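You operate a simulated robot arm through the tools that you are given. There is no shell and no other tool. Be economical: measure what you need, move in short steps, check, and stop when the job is done.

You run a simulated two-armed robot. Do the job below in one go: nothing can be reset, and whatever is moved stays where it is left.

Task
Turn the red feed knob to 3. Turn the first-branch flow knob to 3.0. Put the foam cube from the table behind the block trays on top of the grey sleeve. Pick up the red-ringed cup with one hand, pass it to the other hand and put it on the end of the slide lane. Pull the blue drawer open. Any order will do. Set down upright: red-ringed cup.

It is judged by the outcome, as a careful person would: the job done as asked, and still so three seconds after it is handed in. It fails if anything else is knocked over, pushed out of place, dropped, spilled or broken.

Robot
Two 7-joint arms with two-finger parallel grippers on one trunk, on a base that drives. Base frame: it is fixed to the floor where the robot stands at the start and does not move with it; the origin is under the middle of the robot, x ahead of it, y to its left, z up; the surface under the hand at the start is at about z = 0.86. Units: m, degrees, N and s.
The left shoulder is at the start at [0.06, 0.189, 0.935], the right one opposite. With the tool pointing down near the work surface each hand reaches from about 0.1 to 0.56 m from the robot's upright axis, wherever it stands, measured 20 degrees to its own side. Places, roughly: blue drawer [0.4, 0.6, 0.7]; end of the slide lane (29x21 cm) [-4.28, 1.72, 0.86]; first-branch flow knob [-4.9, -2.4, 1.3]; foam cube (5x5x5 cm) [-3.3, -5.3, 0.5]; grey sleeve [-3.25, -5.5, 0.5]; red feed knob [0.5, 0, 1.7]; red-ringed cup (8x8x13 cm) [-3.7, 1.6, 0.4]. Payload 3.43 kg a hand.
Tool frame (each hand has its own): the origin (TCP) lies between the finger pads and is the grasp point; the fingertips stand 0.03 m ahead of it; z points along the fingers, y is the line along which they close. The gripper opens to 0.094 m. The fingers are 0.028 m wide and 0.01 m thick; the gripper's body (0.05 by 0.096 m) begins 0.055 m behind the TCP.
Orientation is that of the tool frame in the base frame, as a unit quaternion [x, y, z, w]. With the fingers straight down and closing along the base's y, the tool's x points along the base's -x, its y along +y and its z along -z.

Tools
- The arms move only by the tool nudge_tool. It takes "left_moves", "right_moves" or both (then of equal length, played together; a hand with none holds still); each is one flat list of numbers, 6 for each row, row after row: the shift along the base's x, y, z in mm, then the turn, a rotation vector about the base's x, y, z in degrees. In form: [dx, dy, dz, rx, ry, rz, dx, dy, dz, rx, ry, rz, ...]. A call has 1 to 10 rows; each row shifts and turns the commanded pose from where the row before left it. "left_claw" and "right_claw" are, for a hand that has rows, the finger opening in mm, from 0 to 94, set as the call begins (left out, the last holds). Each row takes 0.2 s and may step no farther than 0.05 m and 8.6 degrees from the row before; otherwise, or with a gripper value out of range, the whole call is refused. A pose out of reach is approached as far as the arm can. The call stops where the force on the tool passes 40 N (or 10 N more than at its start, if that is more) or the arm is blocked; 0.2 s more then pass. The fingers move at their own pace (about 0.153 m/s each) and stop on an object; they squeeze with about 32 N. The grip force told is the motor's: it shows also when the fingers shut on nothing. Time passes only in rows, and 0.2 s behind the last, so rows that do not move let the fingers close. The reply holds the time, the measured pose of the TCP, the force on the tool along the base axes, the opening and the grip force, in the units named above and with some noise, with the torque about the TCP (base axes, N m) and any sound that the robot's microphone picked up.
- Cameras (640 x 400 px; columns grow to the right, rows downward): "scene" is now at [0.0221, 0.0446, 1.5229]; the picture's right is [0.43, -0.90, 0.00], its down [-0.41, -0.20, -0.89] and it looks along [0.80, 0.38, -0.46] (base axes); focal length 214 px, centre (320, 200). "left" rides on the left gripper at [0.076, -0.014, -0.102] in its tool frame; the picture's right is [0.18, 0.98, 0.00], its down [-0.75, 0.14, -0.64] and it looks along [-0.63, 0.12, 0.77] (tool axes); focal length 243 px, centre (320, 200). "right" rides on the right gripper at [0.076, 0.014, -0.102] in its tool frame; the picture's right is [-0.18, 0.98, 0.00], its down [-0.75, -0.14, -0.64] and it looks along [-0.63, -0.12, 0.77] (tool axes); focal length 243 px, centre (320, 200). There is no depth. A picture from a camera that has moved, and an enlarged one, comes with that camera's place and axes in the base frame and with its lens. The place of the scene camera against the robot may be out by one fixed shift of up to 0.012 m in any direction.
- get_image(camera): a new picture of that camera. The clock stands still meanwhile.
- slide_trunk(by): slides the trunk up (or, below 0, down) by that many m; the arms and the scene camera ride with it, the base frame stays. It gives what a move gives, with no picture.
- roll_base(legs): drives the robot by 1 to 6 legs, each [ahead, left, turn to the left] in m, m and degrees, along the robot's own axes; the way and the turn of a leg run together, so that a leg with both is an arc; at most 1.5 m and 180 degrees a leg. The arms and the cameras ride along, it lands a little off, and it stops where it bumps. It gives what a move gives.
- head_to(pan, tilt): turns the head with the scene camera to pan (to the left, within 86 degrees either way) and tilt (down, from -29 to 69), counted from straight ahead of the robot. It gives what a move gives.
- inspect(camera, box): a new picture of the part [left, top, right, bottom] of that camera's present view, enlarged. The clock stands still meanwhile.
- sign_off(): hands the job in; it is judged then, once.

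Work in short steps. Places have to be worked out from the pictures, the camera data and where the tool is seen: move nearer, look again, correct. Check each grasp and each placing, and mend what went wrong. You have 165 turns and 122 pictures in all, those below and enlarged ones among them. Open the grippers and draw the arms clear of the work before you hand the job in, unless the task says otherwise; then end with one line.

The tools are called after "Emit:" by a JSON object that holds its "fn" and its "kwargs". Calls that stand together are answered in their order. nudge_tool: Moves the arms, as the interface text tells. Its arguments: {"type":"object","properties":{"left_moves":{"type":"array","items":{"type":"number"}},"left_claw":{"type":"number"},"right_moves":{"type":"array","items":{"type":"number"}},"right_claw":{"type":"number"}},"required":[]} The other tools are called the same way: slide_trunk (by) slides the trunk up or down; roll_base (legs) drives the base; head_to (pan, tilt) turns the head that bears the scene camera; get_image (camera) takes a picture; inspect (camera, box) takes an enlarged picture of a part of a camera's view; sign_off () hands the job in.

At the start:

```text
t: 0.0
left_tool_pos: [0.3403, 0.3737, 0.9998]
left_tcp_rot: [-0.001, 1.0, 0.0, 0.0]
left_force: [-0.6, 0.4, 0.1]
left_ft_torque: [0.0, 0.0, 0.03]
left_width: 0.094
left_grasp_force: 0.1
right_tool_pos: [0.2806, 0.0525, 0.9994]
right_tcp_rot: [0.0, 1.0, 0.0, -0.001]
right_force: [0.6, -0.5, 0.0]
right_ft_torque: [-0.04, -0.03, -0.01]
right_width: 0.0941
right_grasp_force: 0.0
trunk travel left (down, up): [-0.607, 0.383]
robot x, y, heading: [-0.0031, 0.0023, 0.2]
head pan, tilt: [25.5, 27.2]
```

scene: 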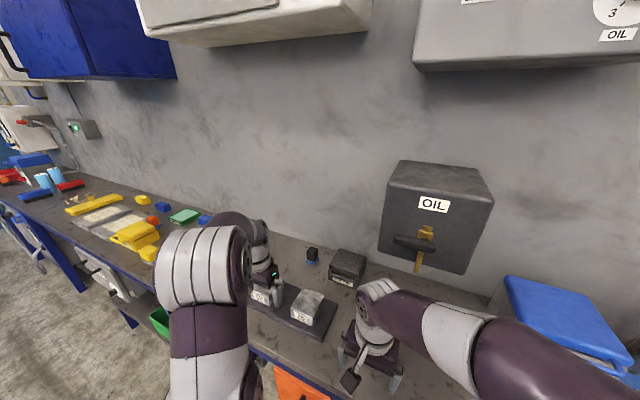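
right: 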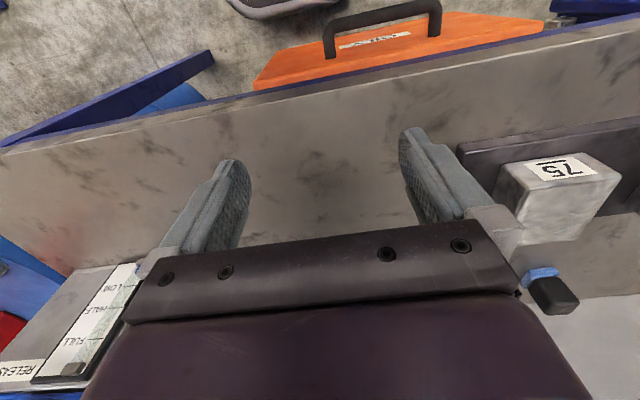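
left: 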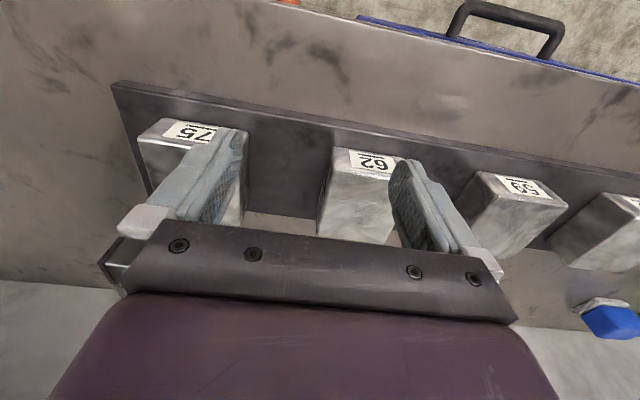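

The start pictures show the bench ahead. I look up toward the red feed knob and left and down toward the blue drawer.

Emit:
{"fn": "head_to", "kwargs": {"pan": 0, "tilt": -20}}

Emit:
{"fn": "get_image", "kwargs": {"camera": "scene"}}

Emit:
{"fn": "head_to", "kwargs": {"pan": 50, "tilt": 50}}

Emit:
{"fn": "get_image", "kwargs": {"camera": "scene"}}

```text
t: 1.1
left_tool_pos: [0.3393, 0.3719, 1.0005]
left_tcp_rot: [0.0, 1.0, 0.0, 0.0]
left_force: [0.5, -0.2, -0.7]
left_ft_torque: [0.0, 0.03, -0.02]
left_width: 0.0942
left_grasp_force: 0.1
right_tool_pos: [0.2811, 0.0529, 1.0002]
right_tcp_rot: [0.0, 1.0, 0.0, 0.0]
right_force: [0.4, 0.0, 0.6]
right_ft_torque: [0.0, 0.01, 0.0]
right_width: 0.0942
right_grasp_force: 0.0
trunk travel left (down, up): [-0.607, 0.383]
robot x, y, heading: [0.0014, -0.0025, -0.1]
head pan, tilt: [0.0, -20.0]
```

```text
118 pictures are left
camera scene: at [0.0157, 0.0052, 1.5961], right [0.0, -1.0, 0.0], down [0.34, 0.0, -0.94], along [0.94, 0.0, 0.34], focal length 214 px, centre (320, 200)
```

scene: 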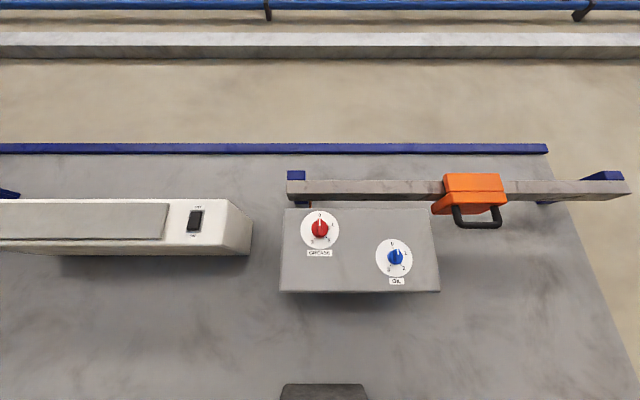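

```text
t: 2.6
left_tool_pos: [0.339, 0.3736, 0.9996]
left_tcp_rot: [0.0, 1.0, 0.0, 0.0]
left_force: [0.1, -0.5, -0.1]
left_ft_torque: [-0.01, -0.03, -0.01]
left_width: 0.094
left_grasp_force: 0.0
right_tool_pos: [0.2802, 0.053, 0.9992]
right_tcp_rot: [0.0, 1.0, 0.001, 0.0]
right_force: [0.0, -0.5, -0.1]
right_ft_torque: [-0.01, 0.02, 0.01]
right_width: 0.094
right_grasp_force: 0.1
trunk travel left (down, up): [-0.607, 0.383]
robot x, y, heading: [-0.0039, -0.0001, 0.0]
head pan, tilt: [50.0, 50.0]
```

```text
117 pictures are left
camera scene: at [-0.0109, 0.0642, 1.489], right [0.77, -0.64, 0.0], down [-0.49, -0.59, -0.64], along [0.41, 0.49, -0.77], focal length 214 px, centre (320, 200)
```

scene: 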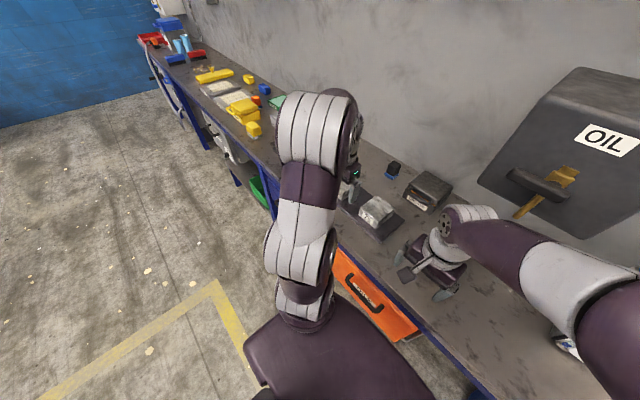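

The red knob on the box is seen; I enlarge it, to read its dial.

Emit:
{"fn": "head_to", "kwargs": {"pan": 0, "tilt": -20}}

Emit:
{"fn": "inspect", "kwargs": {"camera": "scene", "box": [280, 200, 360, 260]}}

```text
t: 4.0
left_tool_pos: [0.3397, 0.3733, 1.0005]
left_tcp_rot: [0.0, 1.0, 0.0, 0.0]
left_force: [-0.9, -0.2, 0.1]
left_ft_torque: [0.06, 0.01, -0.02]
left_width: 0.0942
left_grasp_force: 0.1
right_tool_pos: [0.2802, 0.0524, 1.0002]
right_tcp_rot: [0.0, 1.0, 0.0, 0.0]
right_force: [0.2, -0.5, 0.5]
right_ft_torque: [-0.02, -0.01, 0.0]
right_width: 0.0945
right_grasp_force: 0.2
trunk travel left (down, up): [-0.607, 0.383]
robot x, y, heading: [-0.0044, -0.0024, -0.0]
head pan, tilt: [0.0, -20.0]
```

```text
6.67 times, centred on (320, 230) of scene
camera zoom: at [0.0156, 0.0052, 1.5961], right [0.0, -1.0, 0.0], down [0.34, 0.0, -0.94], along [0.94, 0.0, 0.34], focal length 1430 px, centre (320, 0)
```

zoom: 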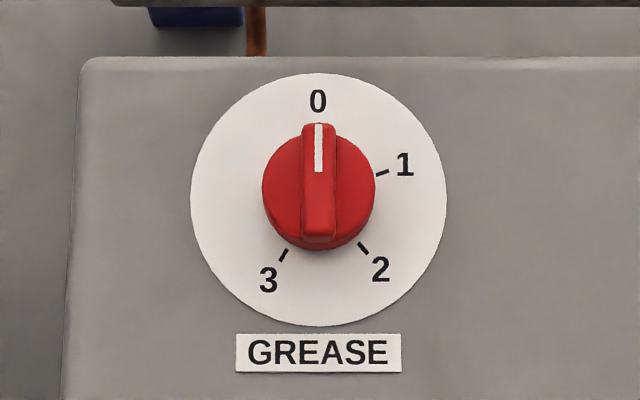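

Reading the dial: 0 at top, ticks clockwise at about 70° each, so 3 lies about 210° clockwise. I back off a little and raise the trunk.

Emit:
{"fn": "roll_base", "kwargs": {"legs": [[-0.12, 0, 0]]}}

Emit:
{"fn": "slide_trunk", "kwargs": {"by": 0.37}}

Emit:
{"fn": "nudge_tool", "kwargs": {"right_moves": [0, 0, 20, 0, -8.5, 0, 0, 0, 20, 0, -8.5, 0, 0, 0, 20, 0, -8.5, 0, 0, 0, 20, 0, -8.5, 0, 0, 0, 20, 0, -8.5, 0, 0, 0, 20, 0, -8.5, 0, 0, 0, 20, 0, -8.5, 0, 0, 0, 20, 0, -8.5, 0, 0, 0, 20, 0, -8.5, 0, 0, 0, 20, 0, -8.5, 0], "right_claw": 60}}

```text
t: 5.2
left_tool_pos: [0.2164, 0.3747, 0.999]
left_tcp_rot: [-0.002, 1.0, 0.001, 0.0]
left_force: [-0.5, -0.4, 0.2]
left_ft_torque: [0.0, -0.01, 0.02]
left_width: 0.0938
left_grasp_force: 0.1
right_tool_pos: [0.1575, 0.0545, 0.9982]
right_tcp_rot: [-0.002, 1.0, 0.0, 0.0]
right_force: [-0.9, -0.1, 0.6]
right_ft_torque: [0.02, -0.01, -0.01]
right_width: 0.0942
right_grasp_force: 0.1
trunk travel left (down, up): [-0.607, 0.383]
robot x, y, heading: [-0.1222, -0.0024, 0.4]
head pan, tilt: [0.0, -20.0]
```

```text
t: 8.8
left_tool_pos: [0.2166, 0.3734, 1.369]
left_tcp_rot: [-0.001, 1.0, -0.001, 0.0]
left_force: [-0.8, 0.7, -0.6]
left_ft_torque: [-0.01, -0.01, 0.02]
left_width: 0.0944
left_grasp_force: 0.0
right_tool_pos: [0.1592, 0.0539, 1.3696]
right_tcp_rot: [-0.002, 1.0, 0.0, 0.0]
right_force: [-0.2, 0.0, -0.3]
right_ft_torque: [-0.02, 0.0, 0.04]
right_width: 0.0942
right_grasp_force: 0.2
trunk travel left (down, up): [-0.977, 0.013]
robot x, y, heading: [-0.1232, 0.0018, 0.3]
head pan, tilt: [0.0, -20.0]
```

```text
t: 11.0
left_tool_pos: [0.2171, 0.3726, 1.3701]
left_tcp_rot: [-0.002, 1.0, 0.001, 0.0]
left_force: [0.3, 0.1, -0.6]
left_ft_torque: [0.01, -0.05, -0.03]
left_width: 0.0942
left_grasp_force: 0.0
right_tool_pos: [0.2259, 0.0439, 1.4455]
right_tcp_rot: [-0.006, 0.845, 0.008, 0.534]
right_force: [-0.6, 0.6, -1.2]
right_ft_torque: [0.0, -0.01, -0.02]
right_width: 0.0598
right_grasp_force: 0.1
right hand out of reach, approached as far as the arm can: row 5, 6, 7, 8, 9, 10
trunk travel left (down, up): [-0.977, 0.013]
robot x, y, heading: [-0.1218, 0.0006, 0.2]
head pan, tilt: [0.0, -20.0]
```

The hand was too near the trunk for that turn; I move it ahead and see the measured pose.

Emit:
{"fn": "nudge_tool", "kwargs": {"right_moves": [40, 0, 15, 0, 0, 0, 40, 0, 15, 0, 0, 0, 40, 0, 15, 0, 0, 0, 20, 0, 15, 0, -5, 0, 0, 0, 0, 0, 0, 0]}}

```text
t: 12.2
left_tool_pos: [0.2152, 0.3748, 1.3709]
left_tcp_rot: [-0.001, 1.0, 0.0, 0.0]
left_force: [-0.7, -0.1, 0.0]
left_ft_torque: [0.02, -0.01, 0.01]
left_width: 0.094
left_grasp_force: 0.0
right_tool_pos: [0.3621, 0.0454, 1.5057]
right_tcp_rot: [-0.006, 0.821, 0.007, 0.571]
right_force: [0.7, 0.8, -0.7]
right_ft_torque: [-0.01, 0.02, 0.03]
right_width: 0.0601
right_grasp_force: 0.0
trunk travel left (down, up): [-0.977, 0.013]
robot x, y, heading: [-0.1237, -0.0015, 0.2]
head pan, tilt: [0.0, -20.0]
```

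Pitch is 69.6° of 90°. I finish the turn and rise in front of the knob.

Emit:
{"fn": "nudge_tool", "kwargs": {"right_moves": [0, -8, 40, 0, -7, 0, 0, -8, 40, 0, -7, 0, 0, -8, 40, 0, -6.4, 0, 0, -8, 40, 0, 0, 0, 0, -8, 34, 0, 0, 0, 0, 0, 0, 0, 0, 0]}}

Emit:
{"fn": "get_image", "kwargs": {"camera": "right"}}

Emit:
{"fn": "get_image", "kwargs": {"camera": "scene"}}

```text
t: 13.6
left_tool_pos: [0.2161, 0.3759, 1.3702]
left_tcp_rot: [-0.001, 1.0, 0.0, 0.0]
left_force: [0.2, -0.2, -0.5]
left_ft_torque: [-0.01, 0.02, 0.03]
left_width: 0.0938
left_grasp_force: 0.2
right_tool_pos: [0.3667, 0.0044, 1.6991]
right_tcp_rot: [-0.009, 0.708, 0.005, 0.706]
right_force: [0.1, 0.1, -0.6]
right_ft_torque: [0.0, 0.0, 0.0]
right_width: 0.0601
right_grasp_force: 0.1
trunk travel left (down, up): [-0.977, 0.013]
robot x, y, heading: [-0.1207, 0.0022, 0.0]
head pan, tilt: [0.0, -20.0]
```

```text
115 pictures are left
camera right: at [0.2634, 0.0171, 1.6232], right [-0.02, 0.98, 0.18], down [-0.64, -0.15, 0.75], along [0.77, -0.1, 0.63], focal length 243 px, centre (320, 200)
```

right: 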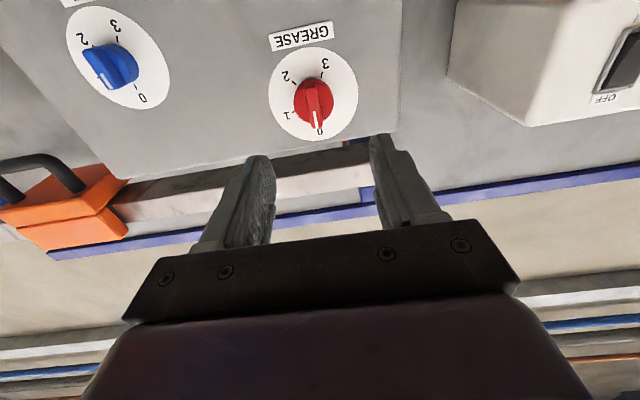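

```text
114 pictures are left
camera scene: at [-0.1059, 0.0055, 1.9661], right [0.0, -1.0, 0.0], down [0.34, 0.0, -0.94], along [0.94, 0.0, 0.34], focal length 214 px, centre (320, 200)
```

scene: 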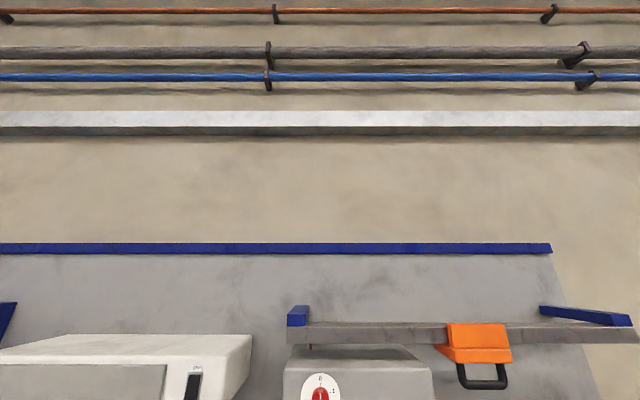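

Triangulating gives the dial at about x 0.5–0.54, z 1.70. I go a bit closer and check with the hand camera and the scene camera.

Emit:
{"fn": "nudge_tool", "kwargs": {"right_moves": [25, 0, 0, 0, 0, 0, 25, 0, 0, 0, 0, 0]}}

Emit:
{"fn": "head_to", "kwargs": {"pan": 0, "tilt": 20}}

Emit:
{"fn": "get_image", "kwargs": {"camera": "scene"}}

Emit:
{"fn": "get_image", "kwargs": {"camera": "right"}}

```text
t: 14.2
left_tool_pos: [0.2181, 0.3749, 1.3682]
left_tcp_rot: [-0.002, 1.0, 0.0, -0.001]
left_force: [0.4, 0.2, 0.5]
left_ft_torque: [-0.01, 0.01, 0.02]
left_width: 0.0939
left_grasp_force: 0.1
right_tool_pos: [0.4184, 0.0052, 1.6985]
right_tcp_rot: [-0.008, 0.708, 0.006, 0.706]
right_force: [-0.6, 0.2, 0.1]
right_ft_torque: [-0.01, -0.08, -0.02]
right_width: 0.0599
right_grasp_force: 0.1
trunk travel left (down, up): [-0.977, 0.013]
robot x, y, heading: [-0.1212, -0.0012, -0.1]
head pan, tilt: [0.0, -20.0]
```

```text
t: 15.3
left_tool_pos: [0.2162, 0.3738, 1.3693]
left_tcp_rot: [-0.002, 1.0, 0.0, 0.0]
left_force: [-0.3, -0.5, 0.6]
left_ft_torque: [0.02, 0.01, 0.01]
left_width: 0.0942
left_grasp_force: 0.0
right_tool_pos: [0.4164, 0.0041, 1.6998]
right_tcp_rot: [-0.008, 0.707, 0.007, 0.707]
right_force: [-0.4, 0.2, 1.1]
right_ft_torque: [-0.04, 0.0, -0.01]
right_width: 0.0602
right_grasp_force: 0.1
trunk travel left (down, up): [-0.977, 0.013]
robot x, y, heading: [-0.1186, -0.0005, 0.3]
head pan, tilt: [0.0, 20.0]
```

```text
113 pictures are left
camera scene: at [-0.0897, 0.005, 1.9046], right [0.0, -1.0, 0.0], down [-0.34, 0.0, -0.94], along [0.94, 0.0, -0.34], focal length 214 px, centre (320, 200)
```

scene: 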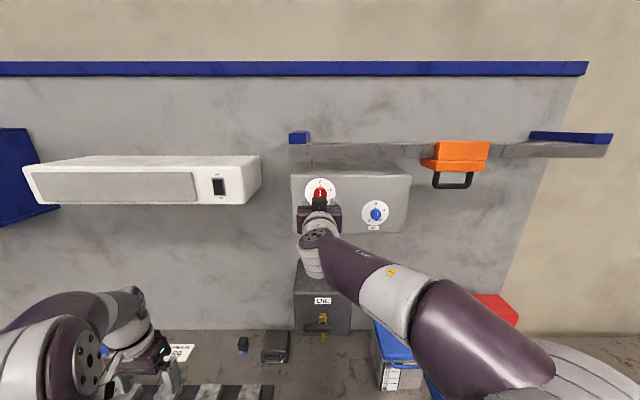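

```text
112 pictures are left
camera right: at [0.3124, 0.0164, 1.6247], right [-0.02, 0.98, 0.18], down [-0.64, -0.15, 0.75], along [0.77, -0.1, 0.63], focal length 243 px, centre (320, 200)
```

right: 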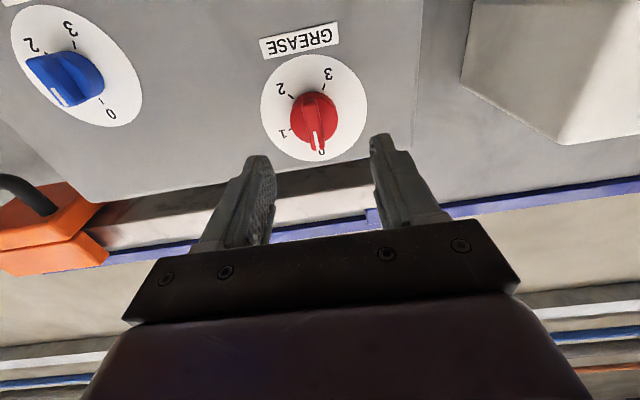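

Dial judged at [0.54, 0.002, 1.703], knob face near x 0.51. I advance open fingers around the knob.

Emit:
{"fn": "nudge_tool", "kwargs": {"right_moves": [25, -2, 3, 0, 0, 0, 25, 0, 0, 0, 0, 0, 20, 0, 0, 0, 0, 0, 12, 0, 0, 0, 0, 0]}}

Emit:
{"fn": "get_image", "kwargs": {"camera": "right"}}

```text
t: 16.3
left_tool_pos: [0.2121, 0.3741, 1.3712]
left_tcp_rot: [-0.001, 1.0, 0.0, 0.001]
left_force: [-0.4, -0.2, -0.1]
left_ft_torque: [0.01, -0.03, 0.0]
left_width: 0.0938
left_grasp_force: 0.1
right_tool_pos: [0.4925, 0.0048, 1.704]
right_tcp_rot: [-0.008, 0.706, 0.006, 0.708]
right_force: [0.1, -1.1, 0.3]
right_ft_torque: [0.01, 0.03, -0.02]
right_width: 0.0597
right_grasp_force: 0.1
trunk travel left (down, up): [-0.977, 0.013]
robot x, y, heading: [-0.1233, 0.0007, 0.3]
head pan, tilt: [0.0, 20.0]
```

```text
111 pictures are left
camera right: at [0.3888, 0.0162, 1.6292], right [-0.02, 0.98, 0.18], down [-0.64, -0.15, 0.75], along [0.77, -0.1, 0.63], focal length 243 px, centre (320, 200)
```

right: 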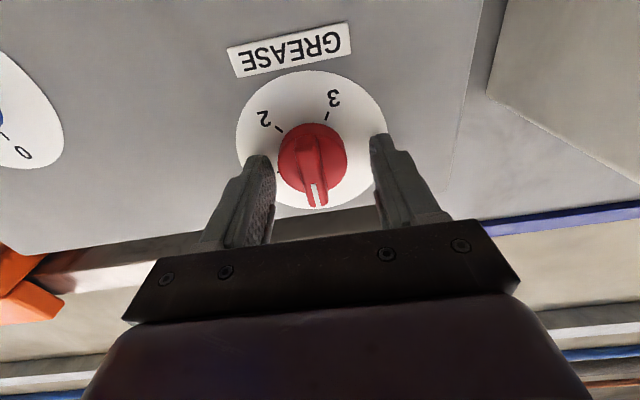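

The knob lies between the fingers, about 4 mm to the right of the middle. I correct, advance 14 mm and close on the bar.

Emit:
{"fn": "nudge_tool", "kwargs": {"right_moves": [7, -4, 0, 0, 0, 0, 7, 0, 0, 0, 0, 0]}}

Emit:
{"fn": "nudge_tool", "kwargs": {"right_moves": [0, 0, 0, 0, 0, 0, 0, 0, 0, 0, 0, 0], "right_claw": 0}}

Emit:
{"fn": "get_image", "kwargs": {"camera": "right"}}

```text
t: 16.8
left_tool_pos: [0.2048, 0.3746, 1.3722]
left_tcp_rot: [-0.002, 1.0, 0.0, 0.005]
left_force: [-0.2, -0.1, 0.5]
left_ft_torque: [0.03, -0.01, 0.0]
left_width: 0.0938
left_grasp_force: 0.0
right_tool_pos: [0.4914, 0.0024, 1.7043]
right_tcp_rot: [-0.009, 0.707, 0.007, 0.707]
right_force: [-33.2, 3.9, -6.5]
right_ft_torque: [0.02, 0.14, -1.12]
right_width: 0.0579
right_grasp_force: 0.2
trunk travel left (down, up): [-0.977, 0.013]
robot x, y, heading: [-0.1247, 0.0021, 0.5]
head pan, tilt: [0.0, 20.0]
stopped in row 2 (right hand): the force on the tool passed its limit at 45 N (the readings are from after the stop); the commanded pose is now the measured one
```

```text
t: 17.4
left_tool_pos: [0.2042, 0.3737, 1.3736]
left_tcp_rot: [-0.002, 1.0, 0.0, 0.005]
left_force: [0.5, -1.4, 0.0]
left_ft_torque: [0.02, 0.01, 0.02]
left_width: 0.0938
left_grasp_force: 0.1
right_tool_pos: [0.4915, 0.0007, 1.7042]
right_tcp_rot: [-0.007, 0.707, 0.006, 0.707]
right_force: [-36.2, -1.0, -6.1]
right_ft_torque: [-0.08, 0.47, -2.12]
right_width: 0.0398
right_grasp_force: 45.2
trunk travel left (down, up): [-0.977, 0.013]
robot x, y, heading: [-0.1224, -0.0025, 0.3]
head pan, tilt: [0.0, 20.0]
```

```text
110 pictures are left
camera right: at [0.3893, 0.0127, 1.6298], right [-0.02, 0.98, 0.18], down [-0.64, -0.15, 0.75], along [0.77, -0.1, 0.63], focal length 243 px, centre (320, 200)
```

right: 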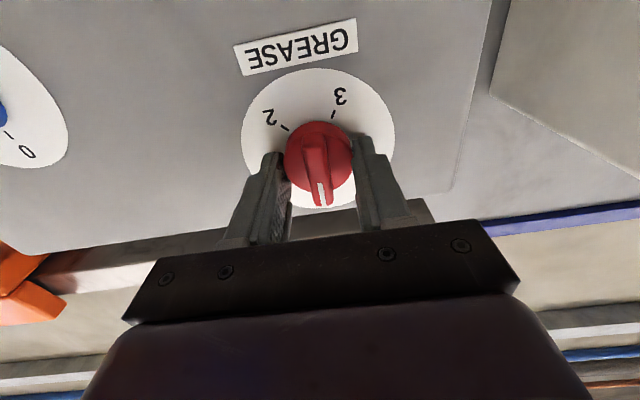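

The fingertips touched the plate (x≈0.523) and the fingers hold the round body (40 mm). I open, draw back 11 mm and try for the narrower bar.

Emit:
{"fn": "nudge_tool", "kwargs": {"right_moves": [-5, 0, 0, 0, 0, 0, -6, 0, 0, 0, 0, 0], "right_claw": 60}}

Emit:
{"fn": "nudge_tool", "kwargs": {"right_moves": [0, 0, 0, 0, 0, 0, 0, 0, 0, 0, 0, 0], "right_claw": 0}}

```text
t: 18.0
left_tool_pos: [0.2112, 0.3753, 1.3701]
left_tcp_rot: [-0.002, 1.0, -0.001, 0.001]
left_force: [-0.1, -0.8, -0.5]
left_ft_torque: [0.01, 0.0, -0.01]
left_width: 0.0938
left_grasp_force: 0.0
right_tool_pos: [0.4918, 0.0031, 1.7021]
right_tcp_rot: [-0.008, 0.709, 0.006, 0.706]
right_force: [-8.2, 5.4, 6.8]
right_ft_torque: [-0.32, -0.27, -0.15]
right_width: 0.0566
right_grasp_force: 0.0
trunk travel left (down, up): [-0.977, 0.013]
robot x, y, heading: [-0.1244, 0.0002, 0.2]
head pan, tilt: [0.0, 20.0]
```

```text
t: 18.6
left_tool_pos: [0.2115, 0.3735, 1.3717]
left_tcp_rot: [-0.001, 1.0, 0.0, 0.002]
left_force: [-0.1, -0.1, 0.3]
left_ft_torque: [0.01, -0.02, -0.02]
left_width: 0.0937
left_grasp_force: 0.1
right_tool_pos: [0.4923, 0.0008, 1.701]
right_tcp_rot: [-0.007, 0.709, 0.006, 0.706]
right_force: [-8.8, -1.3, 4.1]
right_ft_torque: [-0.05, -0.18, -1.28]
right_width: 0.0396
right_grasp_force: 45.4
trunk travel left (down, up): [-0.977, 0.013]
robot x, y, heading: [-0.125, -0.0013, 0.1]
head pan, tilt: [0.0, 20.0]
```

Slack in the arm took up that move; still 39.6 mm. I open and draw back 12 mm more, then close.

Emit:
{"fn": "nudge_tool", "kwargs": {"right_moves": [-6, 0, 1, 0, 0, 0, -6, 0, 1, 0, 0, 0], "right_claw": 60}}

Emit:
{"fn": "nudge_tool", "kwargs": {"right_moves": [0, 0, 0, 0, 0, 0, 0, 0, 0, 0, 0, 0], "right_claw": 0}}

```text
t: 19.2
left_tool_pos: [0.2151, 0.374, 1.3716]
left_tcp_rot: [-0.001, 1.0, 0.0, -0.001]
left_force: [0.4, -0.6, 0.9]
left_ft_torque: [0.01, 0.0, -0.02]
left_width: 0.0937
left_grasp_force: 0.0
right_tool_pos: [0.4825, -0.0, 1.7014]
right_tcp_rot: [-0.007, 0.71, 0.007, 0.704]
right_force: [-0.8, 0.5, -0.5]
right_ft_torque: [0.0, 0.0, 0.03]
right_width: 0.0602
right_grasp_force: 0.0
trunk travel left (down, up): [-0.977, 0.013]
robot x, y, heading: [-0.1255, 0.0015, 0.2]
head pan, tilt: [0.0, 20.0]
```

```text
t: 19.8
left_tool_pos: [0.2142, 0.3739, 1.3703]
left_tcp_rot: [-0.001, 1.0, 0.0, 0.0]
left_force: [0.3, -0.1, 0.3]
left_ft_torque: [0.0, 0.0, -0.01]
left_width: 0.094
left_grasp_force: 0.1
right_tool_pos: [0.4828, 0.0003, 1.7016]
right_tcp_rot: [-0.007, 0.71, 0.006, 0.704]
right_force: [-4.1, -2.9, -0.5]
right_ft_torque: [0.02, 0.15, -0.58]
right_width: 0.0397
right_grasp_force: 45.5
trunk travel left (down, up): [-0.977, 0.013]
robot x, y, heading: [-0.1222, 0.0003, 0.2]
head pan, tilt: [0.0, 20.0]
```

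The tips are still on the round body, force is low and the grip is central. I try turning it clockwise (+x) 34°, and look.

Emit:
{"fn": "nudge_tool", "kwargs": {"right_moves": [0, 0, 0, 8.5, 0, 0, 0, 0, 0, 8.5, 0, 0, 0, 0, 0, 8.5, 0, 0, 0, 0, 0, 8.5, 0, 0]}}

Emit:
{"fn": "inspect", "kwargs": {"camera": "right", "box": [220, 60, 420, 240]}}

```text
t: 20.8
left_tool_pos: [0.2144, 0.3729, 1.3713]
left_tcp_rot: [-0.002, 1.0, 0.001, 0.0]
left_force: [0.0, 0.4, 0.7]
left_ft_torque: [-0.01, 0.0, -0.02]
left_width: 0.0939
left_grasp_force: 0.0
right_tool_pos: [0.4819, -0.0009, 1.7013]
right_tcp_rot: [0.2, 0.677, 0.215, 0.675]
right_force: [-8.6, -3.5, -8.6]
right_ft_torque: [-0.03, -0.19, -0.39]
right_width: 0.0396
right_grasp_force: 44.9
trunk travel left (down, up): [-0.977, 0.013]
robot x, y, heading: [-0.1219, 0.0034, 0.4]
head pan, tilt: [0.0, 20.0]
```

```text
2.22 times, centred on (320, 150) of right
camera zoom: at [0.378, 0.0522, 1.6467], right [-0.02, 0.71, 0.7], down [-0.63, -0.55, 0.54], along [0.77, -0.44, 0.46], focal length 539 px, centre (320, 311)
```

zoom: 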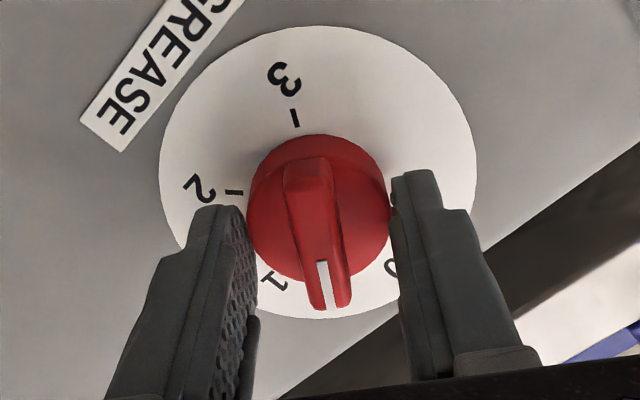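

The knob turned with the hand. I continue another 68°.

Emit:
{"fn": "nudge_tool", "kwargs": {"right_moves": [0, 0, 0, 8.5, 0, 0, 0, 0, 0, 8.5, 0, 0, 0, 0, 0, 8.5, 0, 0, 0, 0, 0, 8.5, 0, 0, 0, 0, 0, 8.5, 0, 0, 0, 0, 0, 8.5, 0, 0, 0, 0, 0, 8.5, 0, 0, 0, 0, 0, 8.5, 0, 0]}}

Emit:
{"fn": "inspect", "kwargs": {"camera": "right", "box": [220, 60, 420, 240]}}

```text
t: 22.6
left_tool_pos: [0.2134, 0.3738, 1.3712]
left_tcp_rot: [-0.001, 1.0, 0.002, 0.001]
left_force: [0.0, -0.6, 0.3]
left_ft_torque: [-0.01, -0.01, -0.02]
left_width: 0.0937
left_grasp_force: 0.0
right_tool_pos: [0.481, -0.0002, 1.6995]
right_tcp_rot: [0.543, 0.441, 0.556, 0.448]
right_force: [-19.7, -4.1, -29.6]
right_ft_torque: [-0.03, 0.96, 0.34]
right_width: 0.0395
right_grasp_force: 44.9
trunk travel left (down, up): [-0.977, 0.013]
robot x, y, heading: [-0.12, -0.0014, -0.2]
head pan, tilt: [0.0, 20.0]
```

```text
2.22 times, centred on (320, 150) of right
camera zoom: at [0.3781, 0.0708, 1.7284], right [-0.02, -0.39, 0.92], down [-0.63, -0.71, -0.31], along [0.77, -0.59, -0.23], focal length 539 px, centre (320, 311)
```

zoom: 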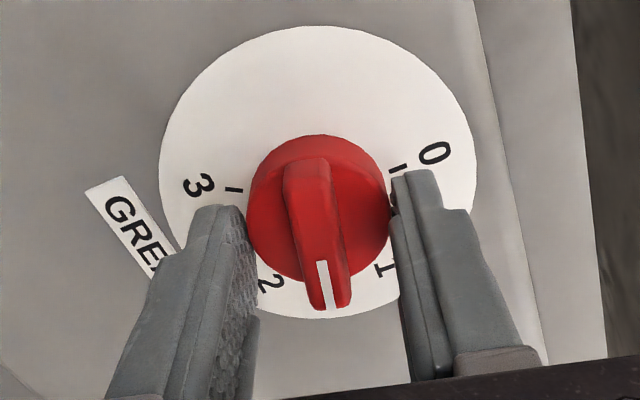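

Turned about 102° so far. A sideways load has built up; I relieve it slightly and continue turning in case the wrist allows it.

Emit:
{"fn": "nudge_tool", "kwargs": {"right_moves": [-2, 0, -3, 8.5, 0, 0, 0, 0, 0, 8.5, 0, 0, 0, 0, 0, 8.5, 0, 0, 0, 0, 0, 8.5, 0, 0, 0, 0, 0, 8.5, 0, 0]}}

```text
t: 23.2
left_tool_pos: [0.2133, 0.3741, 1.3706]
left_tcp_rot: [-0.002, 1.0, 0.0, 0.001]
left_force: [-0.1, 0.4, 0.3]
left_ft_torque: [0.0, 0.0, -0.01]
left_width: 0.0938
left_grasp_force: 0.0
right_tool_pos: [0.4822, -0.0002, 1.6993]
right_tcp_rot: [0.6, 0.376, 0.602, 0.369]
right_force: [-8.1, 3.9, -2.8]
right_ft_torque: [0.0, 0.43, -1.17]
right_width: 0.0394
right_grasp_force: 45.3
right hand out of reach, approached as far as the arm can: row 2
trunk travel left (down, up): [-0.977, 0.013]
robot x, y, heading: [-0.1236, 0.0004, 0.2]
head pan, tilt: [0.0, 20.0]
stopped in row 2 (right hand): the force on the tool passed its limit at 57 N (the readings are from after the stop); the commanded pose is now the measured one
```

Limit of the wrist reached at about 116°. I release, back off, and roll the hand back for a second bite.

Emit:
{"fn": "nudge_tool", "kwargs": {"right_moves": [0, 0, 0, 0, 0, 0, -20, 0, 0, 0, 0, 0, -20, 0, 0, 0, 0, 0, 0, 0, 0, -8.5, 0, 0, 0, 0, 0, -8.5, 0, 0, 0, 0, 0, -8.5, 0, 0, 0, 0, 0, -8.5, 0, 0, 0, 0, 0, -8.5, 0, 0, 0, 0, 0, -8.5, 0, 0], "right_claw": 60}}

Emit:
{"fn": "nudge_tool", "kwargs": {"right_moves": [0, 0, 0, -8.5, 0, 0, 0, 0, 0, -8.5, 0, 0, 0, 0, 0, -8.5, 0, 0, 0, 0, 0, -8.5, 0, 0, 0, 0, 0, -8.5, 0, 0, 0, 0, 0, -8.5, 0, 0, 0, 0, 0, 0, 0, 0]}}

Emit:
{"fn": "get_image", "kwargs": {"camera": "right"}}

```text
t: 25.2
left_tool_pos: [0.214, 0.3735, 1.3683]
left_tcp_rot: [-0.002, 1.0, 0.0, 0.0]
left_force: [0.8, -0.4, 0.0]
left_ft_torque: [0.0, 0.01, -0.01]
left_width: 0.094
left_grasp_force: 0.0
right_tool_pos: [0.4437, 0.0002, 1.7005]
right_tcp_rot: [0.381, 0.599, 0.381, 0.592]
right_force: [-0.4, 0.3, -0.1]
right_ft_torque: [-0.01, -0.01, 0.01]
right_width: 0.06
right_grasp_force: 0.0
trunk travel left (down, up): [-0.977, 0.013]
robot x, y, heading: [-0.1238, 0.0046, 0.3]
head pan, tilt: [0.0, 20.0]
```

```text
t: 26.8
left_tool_pos: [0.215, 0.3739, 1.3705]
left_tcp_rot: [-0.002, 1.0, 0.0, 0.0]
left_force: [0.3, -0.9, 0.0]
left_ft_torque: [0.0, -0.01, -0.02]
left_width: 0.0942
left_grasp_force: 0.0
right_tool_pos: [0.4464, -0.0002, 1.6992]
right_tcp_rot: [0.089, 0.705, 0.086, 0.699]
right_force: [-0.5, -0.6, -0.7]
right_ft_torque: [0.0, -0.02, -0.02]
right_width: 0.0598
right_grasp_force: 0.1
trunk travel left (down, up): [-0.977, 0.013]
robot x, y, heading: [-0.1283, -0.001, 0.2]
head pan, tilt: [0.0, 20.0]
```

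```text
107 pictures are left
camera right: at [0.3428, 0.0324, 1.6308], right [0.01, 0.91, 0.42], down [-0.64, -0.32, 0.7], along [0.77, -0.27, 0.57], focal length 243 px, centre (320, 200)
```

right: 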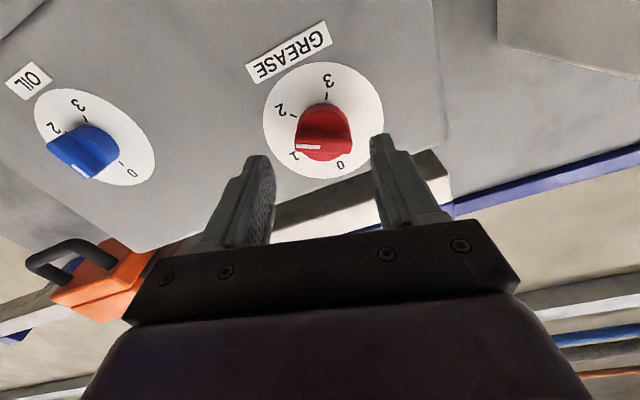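

The pointer stands past 1 toward 2. I roll back a further 30°, advance and grip again.

Emit:
{"fn": "nudge_tool", "kwargs": {"right_moves": [0, 0, 0, -8, 0, 0, 0, 0, 0, -8, 0, 0, 0, 0, 0, -8, 0, 0, 0, 0, 0, -6, 0, 0, 18, 0, 1, 0, 0, 0, 18, 0, 1, 0, 0, 0, 0, 0, 0, 0, 0, 0]}}

Emit:
{"fn": "nudge_tool", "kwargs": {"right_moves": [0, 0, 0, 0, 0, 0, 0, 0, 0, 0, 0, 0], "right_claw": 0}}

Emit:
{"fn": "inspect", "kwargs": {"camera": "right", "box": [220, 60, 420, 240]}}

```text
t: 28.4
left_tool_pos: [0.2146, 0.3743, 1.3696]
left_tcp_rot: [-0.002, 1.0, 0.001, 0.0]
left_force: [0.0, 1.0, 0.2]
left_ft_torque: [0.03, -0.04, -0.01]
left_width: 0.094
left_grasp_force: 0.0
right_tool_pos: [0.4816, -0.0009, 1.6999]
right_tcp_rot: [-0.094, 0.703, -0.098, 0.698]
right_force: [-0.3, -0.5, -0.6]
right_ft_torque: [0.0, -0.04, -0.01]
right_width: 0.0599
right_grasp_force: 0.1
trunk travel left (down, up): [-0.977, 0.013]
robot x, y, heading: [-0.1211, 0.0003, 0.3]
head pan, tilt: [0.0, 20.0]
```

```text
t: 29.0
left_tool_pos: [0.2134, 0.3743, 1.3705]
left_tcp_rot: [-0.002, 1.0, 0.0, 0.0]
left_force: [-0.7, 0.1, 0.2]
left_ft_torque: [-0.01, 0.02, 0.01]
left_width: 0.0943
left_grasp_force: 0.0
right_tool_pos: [0.4815, 0.0019, 1.6996]
right_tcp_rot: [-0.094, 0.703, -0.098, 0.698]
right_force: [-3.4, 1.7, -2.8]
right_ft_torque: [-0.02, 0.31, 0.12]
right_width: 0.0396
right_grasp_force: 45.4
trunk travel left (down, up): [-0.977, 0.013]
robot x, y, heading: [-0.1248, -0.0001, 0.1]
head pan, tilt: [0.0, 20.0]
```

```text
2.22 times, centred on (320, 150) of right
camera zoom: at [0.3777, -0.0052, 1.6242], right [0.01, 1.0, -0.09], down [-0.64, 0.07, 0.77], along [0.77, 0.05, 0.63], focal length 539 px, centre (320, 311)
```

zoom: 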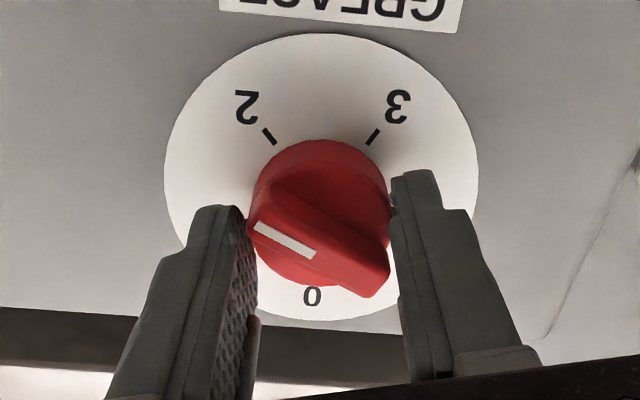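

Gripped. I turn 85° more with a small downward correction, then read the dial.

Emit:
{"fn": "nudge_tool", "kwargs": {"right_moves": [0, 0, 0, 8.5, 0, 0, 0, 0, 0, 8.5, 0, 0, 0, 0, 0, 8.5, 0, 0, 0, 0, 0, 8.5, 0, 0, 0, 0, -1, 8.5, 0, 0, 0, 0, 0, 8.5, 0, 0, 0, 0, -1, 8.5, 0, 0, 0, 0, 0, 8.5, 0, 0, 0, 0, -1, 8.5, 0, 0, 0, 0, 0, 8.5, 0, 0]}}

Emit:
{"fn": "inspect", "kwargs": {"camera": "right", "box": [220, 60, 420, 240]}}

```text
t: 31.2
left_tool_pos: [0.2152, 0.3764, 1.3699]
left_tcp_rot: [-0.002, 1.0, -0.001, 0.0]
left_force: [-0.1, -0.5, 0.9]
left_ft_torque: [0.0, 0.02, -0.03]
left_width: 0.0938
left_grasp_force: 0.0
right_tool_pos: [0.4812, 0.0015, 1.7]
right_tcp_rot: [0.403, 0.582, 0.404, 0.579]
right_force: [0.2, 4.1, 4.7]
right_ft_torque: [0.02, -0.59, -0.14]
right_width: 0.0394
right_grasp_force: 45.2
trunk travel left (down, up): [-0.977, 0.013]
robot x, y, heading: [-0.1215, 0.0031, 0.2]
head pan, tilt: [0.0, 20.0]
```

```text
2.22 times, centred on (320, 150) of right
camera zoom: at [0.3778, 0.0772, 1.6881], right [0.0, 0.17, 0.99], down [-0.64, -0.76, 0.13], along [0.77, -0.63, 0.11], focal length 539 px, centre (320, 311)
```

zoom: 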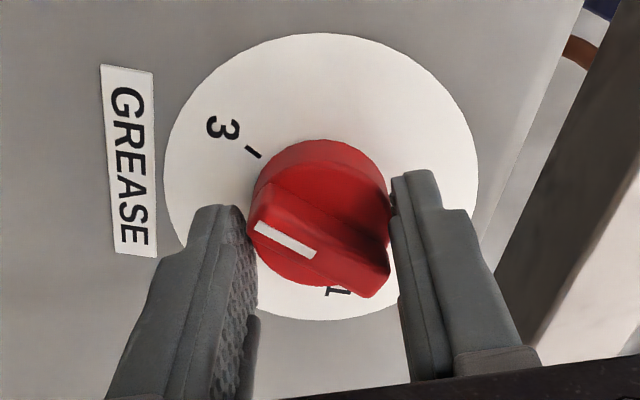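

Working it out on the plate plane: the pointer stood at 114° at grip, now at about 199°, and tick 3 lies at about 211°. I turn 12° more.

Emit:
{"fn": "nudge_tool", "kwargs": {"right_moves": [0, 0, 0, 6, 0, 0, 0, 0, 0, 6, 0, 0, 0, 0, 0, 0, 0, 0]}}

Emit:
{"fn": "nudge_tool", "kwargs": {"right_moves": [0, 0, 0, 0, 0, 0, 0, 0, 0, 0, 0, 0, -25, 0, 0, 0, 0, 0, -30, 0, 0, 0, 0, 0, -30, 0, 0, 0, 0, 0, -30, 0, -40, 0, 0, 0, 0, 0, -40, 0, 0, 0], "right_claw": 60}}

Emit:
{"fn": "inspect", "kwargs": {"camera": "scene", "box": [280, 165, 360, 215]}}

```text
t: 32.0
left_tool_pos: [0.2155, 0.3762, 1.3689]
left_tcp_rot: [-0.002, 1.0, -0.001, 0.0]
left_force: [-0.5, 0.7, 0.4]
left_ft_torque: [0.02, 0.0, 0.04]
left_width: 0.0941
left_grasp_force: 0.0
right_tool_pos: [0.4815, 0.0027, 1.7]
right_tcp_rot: [0.46, 0.539, 0.463, 0.533]
right_force: [5.5, 5.6, 15.0]
right_ft_torque: [-0.67, -0.58, 0.41]
right_width: 0.0396
right_grasp_force: 44.8
trunk travel left (down, up): [-0.977, 0.013]
robot x, y, heading: [-0.1222, -0.0015, -0.0]
head pan, tilt: [0.0, 20.0]
```

```text
t: 33.6
left_tool_pos: [0.2171, 0.3752, 1.3684]
left_tcp_rot: [-0.001, 1.0, 0.0, 0.0]
left_force: [1.0, -0.5, 1.4]
left_ft_torque: [0.0, 0.03, 0.0]
left_width: 0.094
left_grasp_force: 0.1
right_tool_pos: [0.4173, 0.0345, 1.6847]
right_tcp_rot: [0.462, 0.54, 0.46, 0.532]
right_force: [-0.1, -0.3, -0.8]
right_ft_torque: [0.03, -0.03, -0.02]
right_width: 0.06
right_grasp_force: 0.1
right hand out of reach, approached as far as the arm can: row 4, 5, 6, 7
trunk travel left (down, up): [-0.977, 0.013]
robot x, y, heading: [-0.1217, -0.0041, 0.3]
head pan, tilt: [0.0, 20.0]
```

```text
8.00 times, centred on (320, 190) of scene
camera zoom: at [-0.0871, 0.0061, 1.9045], right [0.0, -1.0, 0.0], down [-0.34, 0.0, -0.94], along [0.94, 0.0, -0.34], focal length 1716 px, centre (320, 280)
```

zoom: 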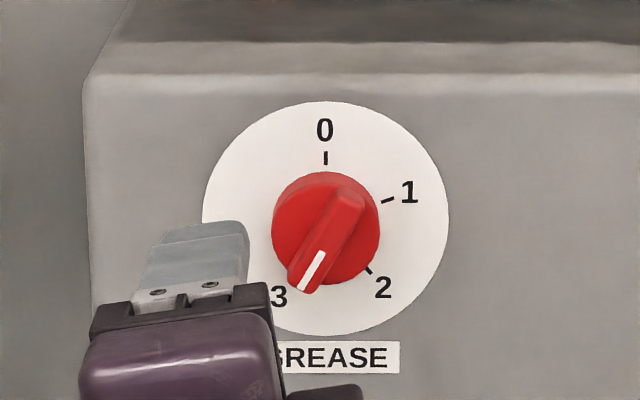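

The pointer reads at about 211°, at the 3 mark. I unroll the wrist; then get a clear look.

Emit:
{"fn": "nudge_tool", "kwargs": {"right_moves": [0, -5, -5, -8.2, 0, 0, 0, -5, -5, -8.2, 0, 0, 0, -5, -5, -8.2, 0, 0, 0, -5, -5, -8.2, 0, 0, 0, -5, -5, -8.2, 0, 0, 0, -5, -5, -8.2, 0, 0, 0, -5, -5, -8.2, 0, 0, 0, -5, -5, -8.2, 0, 0, 0, -5, -5, -8.2, 0, 0, 0, -5, -5, -8.2, 0, 0]}}

Emit:
{"fn": "nudge_tool", "kwargs": {"right_moves": [-6, 0, -40, 0, 8, 0, -6, 0, -40, 0, 8, 0, -6, 0, -40, 0, 8, 0, -6, 0, -40, 0, 8, 0, -6, 0, -30, 0, 8, 0, 0, 0, 0, 0, 0, 0]}}

Emit:
{"fn": "inspect", "kwargs": {"camera": "scene", "box": [280, 165, 360, 215]}}

```text
t: 35.8
left_tool_pos: [0.2155, 0.374, 1.3698]
left_tcp_rot: [-0.002, 1.0, 0.0, 0.0]
left_force: [-0.3, -0.7, 0.6]
left_ft_torque: [0.01, -0.03, 0.02]
left_width: 0.0941
left_grasp_force: 0.0
right_tool_pos: [0.4126, -0.0178, 1.6335]
right_tcp_rot: [-0.003, 0.71, -0.006, 0.704]
right_force: [0.8, 0.2, 0.5]
right_ft_torque: [0.01, -0.01, -0.04]
right_width: 0.0596
right_grasp_force: 0.1
trunk travel left (down, up): [-0.977, 0.013]
robot x, y, heading: [-0.1223, 0.0031, 0.2]
head pan, tilt: [0.0, 20.0]
```

```text
t: 37.2
left_tool_pos: [0.2155, 0.3735, 1.3708]
left_tcp_rot: [-0.002, 1.0, 0.0, 0.0]
left_force: [0.0, 0.5, 0.4]
left_ft_torque: [-0.02, -0.02, 0.02]
left_width: 0.0936
left_grasp_force: 0.1
right_tool_pos: [0.3857, -0.019, 1.445]
right_tcp_rot: [-0.004, 0.908, -0.004, 0.419]
right_force: [0.3, -0.5, -0.1]
right_ft_torque: [0.01, 0.0, 0.01]
right_width: 0.0601
right_grasp_force: 0.0
trunk travel left (down, up): [-0.977, 0.013]
robot x, y, heading: [-0.1228, 0.0002, 0.2]
head pan, tilt: [0.0, 20.0]
```

```text
8.00 times, centred on (320, 190) of scene
camera zoom: at [-0.0904, 0.005, 1.9046], right [0.0, -1.0, 0.0], down [-0.34, 0.0, -0.94], along [0.94, 0.0, -0.34], focal length 1716 px, centre (320, 280)
```

zoom: 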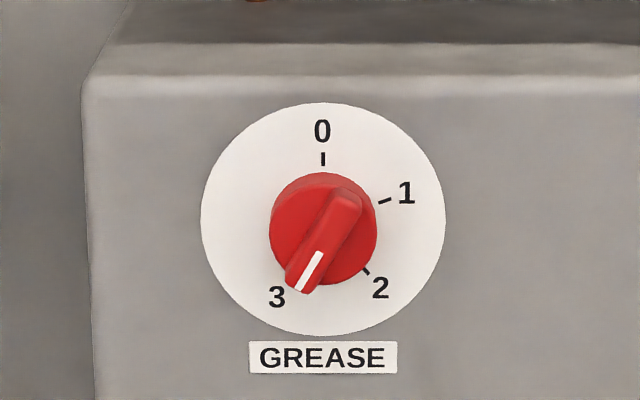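

Red knob is at 3. I bring the hand back to pointing down near the body, back off, lower the trunk and look at the drawers.

Emit:
{"fn": "nudge_tool", "kwargs": {"right_moves": [-10, -8, -10, 0, 8.3, 0, -10, -8, -10, 0, 8.3, 0, -10, -8, -10, 0, 8.3, 0, -10, -8, -10, 0, 8.3, 0, -10, -8, -10, 0, 8.3, 0, -10, -8, -10, 0, 8, 0]}}

Emit:
{"fn": "roll_base", "kwargs": {"legs": [[-0.4, 0.5, 0]]}}

Emit:
{"fn": "slide_trunk", "kwargs": {"by": -0.37}}

Emit:
{"fn": "head_to", "kwargs": {"pan": 0, "tilt": 40}}

Emit:
{"fn": "get_image", "kwargs": {"camera": "scene"}}

```text
t: 38.6
left_tool_pos: [0.217, 0.3737, 1.369]
left_tcp_rot: [-0.002, 1.0, 0.0, 0.0]
left_force: [0.5, 0.6, 0.0]
left_ft_torque: [0.02, 0.02, -0.02]
left_width: 0.0938
left_grasp_force: 0.0
right_tool_pos: [0.3109, -0.0697, 1.3572]
right_tcp_rot: [-0.006, 1.0, -0.003, -0.002]
right_force: [-0.2, 0.3, -0.5]
right_ft_torque: [0.01, -0.01, 0.03]
right_width: 0.0598
right_grasp_force: 0.0
right hand out of reach, approached as far as the arm can: row 6
trunk travel left (down, up): [-0.977, 0.013]
robot x, y, heading: [-0.1243, 0.0009, 0.1]
head pan, tilt: [0.0, 20.0]
```

```text
t: 42.1
left_tool_pos: [-0.1832, 0.8508, 1.3695]
left_tcp_rot: [-0.005, 1.0, 0.0, 0.0]
left_force: [-0.2, 0.0, -0.7]
left_ft_torque: [0.03, 0.03, 0.01]
left_width: 0.0941
left_grasp_force: 0.0
right_tool_pos: [-0.0861, 0.4078, 1.3568]
right_tcp_rot: [-0.007, 1.0, -0.002, 0.0]
right_force: [-0.5, -0.7, -0.5]
right_ft_torque: [0.0, -0.03, -0.01]
right_width: 0.06
right_grasp_force: 0.1
trunk travel left (down, up): [-0.977, 0.013]
robot x, y, heading: [-0.5225, 0.4791, 0.5]
head pan, tilt: [0.0, 20.0]
```

```text
t: 45.7
left_tool_pos: [-0.1844, 0.8519, 0.9989]
left_tcp_rot: [-0.005, 1.0, -0.001, 0.0]
left_force: [0.5, 1.3, 0.4]
left_ft_torque: [0.0, 0.0, 0.01]
left_width: 0.0939
left_grasp_force: 0.0
right_tool_pos: [-0.0866, 0.4089, 0.9877]
right_tcp_rot: [-0.007, 1.0, -0.003, 0.001]
right_force: [0.8, 0.2, -0.6]
right_ft_torque: [0.02, 0.02, -0.05]
right_width: 0.0602
right_grasp_force: 0.0
trunk travel left (down, up): [-0.607, 0.383]
robot x, y, heading: [-0.5234, 0.4749, 0.2]
head pan, tilt: [0.0, 20.0]
```

```text
t: 46.5
left_tool_pos: [-0.1838, 0.8519, 0.9995]
left_tcp_rot: [-0.003, 1.0, 0.0, 0.001]
left_force: [0.1, 0.0, 1.0]
left_ft_torque: [-0.04, -0.01, 0.03]
left_width: 0.0937
left_grasp_force: 0.0
right_tool_pos: [-0.0861, 0.4088, 0.9883]
right_tcp_rot: [-0.007, 1.0, -0.003, 0.001]
right_force: [0.2, 0.5, -0.3]
right_ft_torque: [-0.01, 0.0, 0.01]
right_width: 0.06
right_grasp_force: 0.1
trunk travel left (down, up): [-0.607, 0.383]
robot x, y, heading: [-0.5211, 0.4778, 0.5]
head pan, tilt: [0.0, 40.0]
```

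```text
102 pictures are left
camera scene: at [-0.4951, 0.4818, 1.5032], right [0.01, -1.0, 0.0], down [-0.64, -0.01, -0.77], along [0.77, 0.01, -0.64], focal length 214 px, centre (320, 200)
```

scene: 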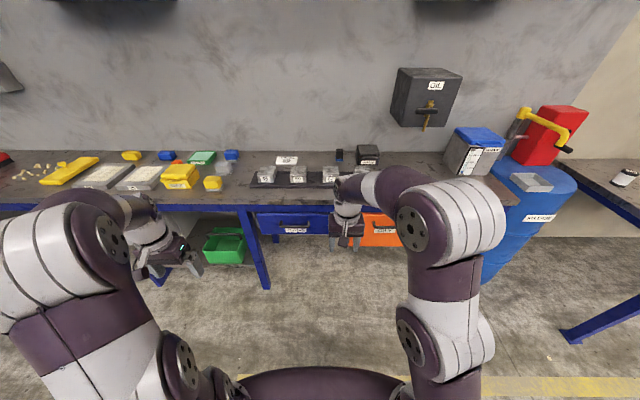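

I see the blue drawer left of the orange one. I enlarge it.

Emit:
{"fn": "inspect", "kwargs": {"camera": "scene", "box": [240, 195, 340, 245]}}

```text
6.40 times, centred on (290, 220) of scene
camera zoom: at [-0.4951, 0.4818, 1.5032], right [0.01, -1.0, 0.0], down [-0.64, -0.01, -0.77], along [0.77, 0.01, -0.64], focal length 1373 px, centre (512, 72)
```

zoom: 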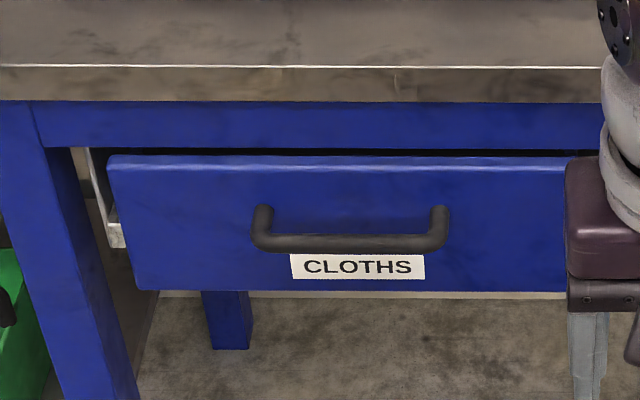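

The blue drawer's bar handle is about [0.24, 0.62, 0.72]. I lower the trunk 0.25 and bring the left hand to point ahead.

Emit:
{"fn": "slide_trunk", "kwargs": {"by": -0.22}}

Emit:
{"fn": "nudge_tool", "kwargs": {"left_moves": [20, -30, 0, 0, -8.6, 0, 20, -30, 0, 0, -8.6, 0, 20, -30, 0, 0, -8.6, 0, 20, -30, 0, 0, -8.6, 0, 20, -30, 0, 0, -8.6, 0, 20, -20, 0, 0, -8.6, 0, 20, -20, 0, 0, -8.6, 0, 10, -10, 0, 0, -8.6, 0, 0, 0, 0, 0, -8.6, 0, 0, 0, 0, 0, -8.6, 0]}}

```text
t: 48.9
left_tool_pos: [-0.1836, 0.8522, 0.7806]
left_tcp_rot: [-0.004, 1.0, 0.0, 0.001]
left_force: [0.3, 0.2, -0.1]
left_ft_torque: [0.03, 0.01, -0.01]
left_width: 0.0939
left_grasp_force: 0.1
right_tool_pos: [-0.0866, 0.4082, 0.7672]
right_tcp_rot: [-0.007, 1.0, -0.003, 0.0]
right_force: [0.4, -0.9, -0.5]
right_ft_torque: [0.02, 0.0, -0.04]
right_width: 0.06
right_grasp_force: 0.1
trunk travel left (down, up): [-0.387, 0.603]
robot x, y, heading: [-0.5171, 0.4769, 0.4]
head pan, tilt: [0.0, 40.0]
```

```text
t: 51.1
left_tool_pos: [-0.0344, 0.6958, 0.7917]
left_tcp_rot: [0.016, 0.769, -0.021, 0.638]
left_force: [0.4, -0.8, -0.4]
left_ft_torque: [0.01, 0.03, -0.03]
left_width: 0.0937
left_grasp_force: 0.1
left hand out of reach, approached as far as the arm can: row 5, 6, 8, 9, 10
right_tool_pos: [-0.0865, 0.409, 0.7665]
right_tcp_rot: [-0.008, 1.0, -0.002, 0.001]
right_force: [-0.3, 0.0, -0.5]
right_ft_torque: [-0.02, -0.05, 0.03]
right_width: 0.0599
right_grasp_force: 0.1
trunk travel left (down, up): [-0.387, 0.603]
robot x, y, heading: [-0.5202, 0.4751, 0.3]
head pan, tilt: [0.0, 40.0]
```

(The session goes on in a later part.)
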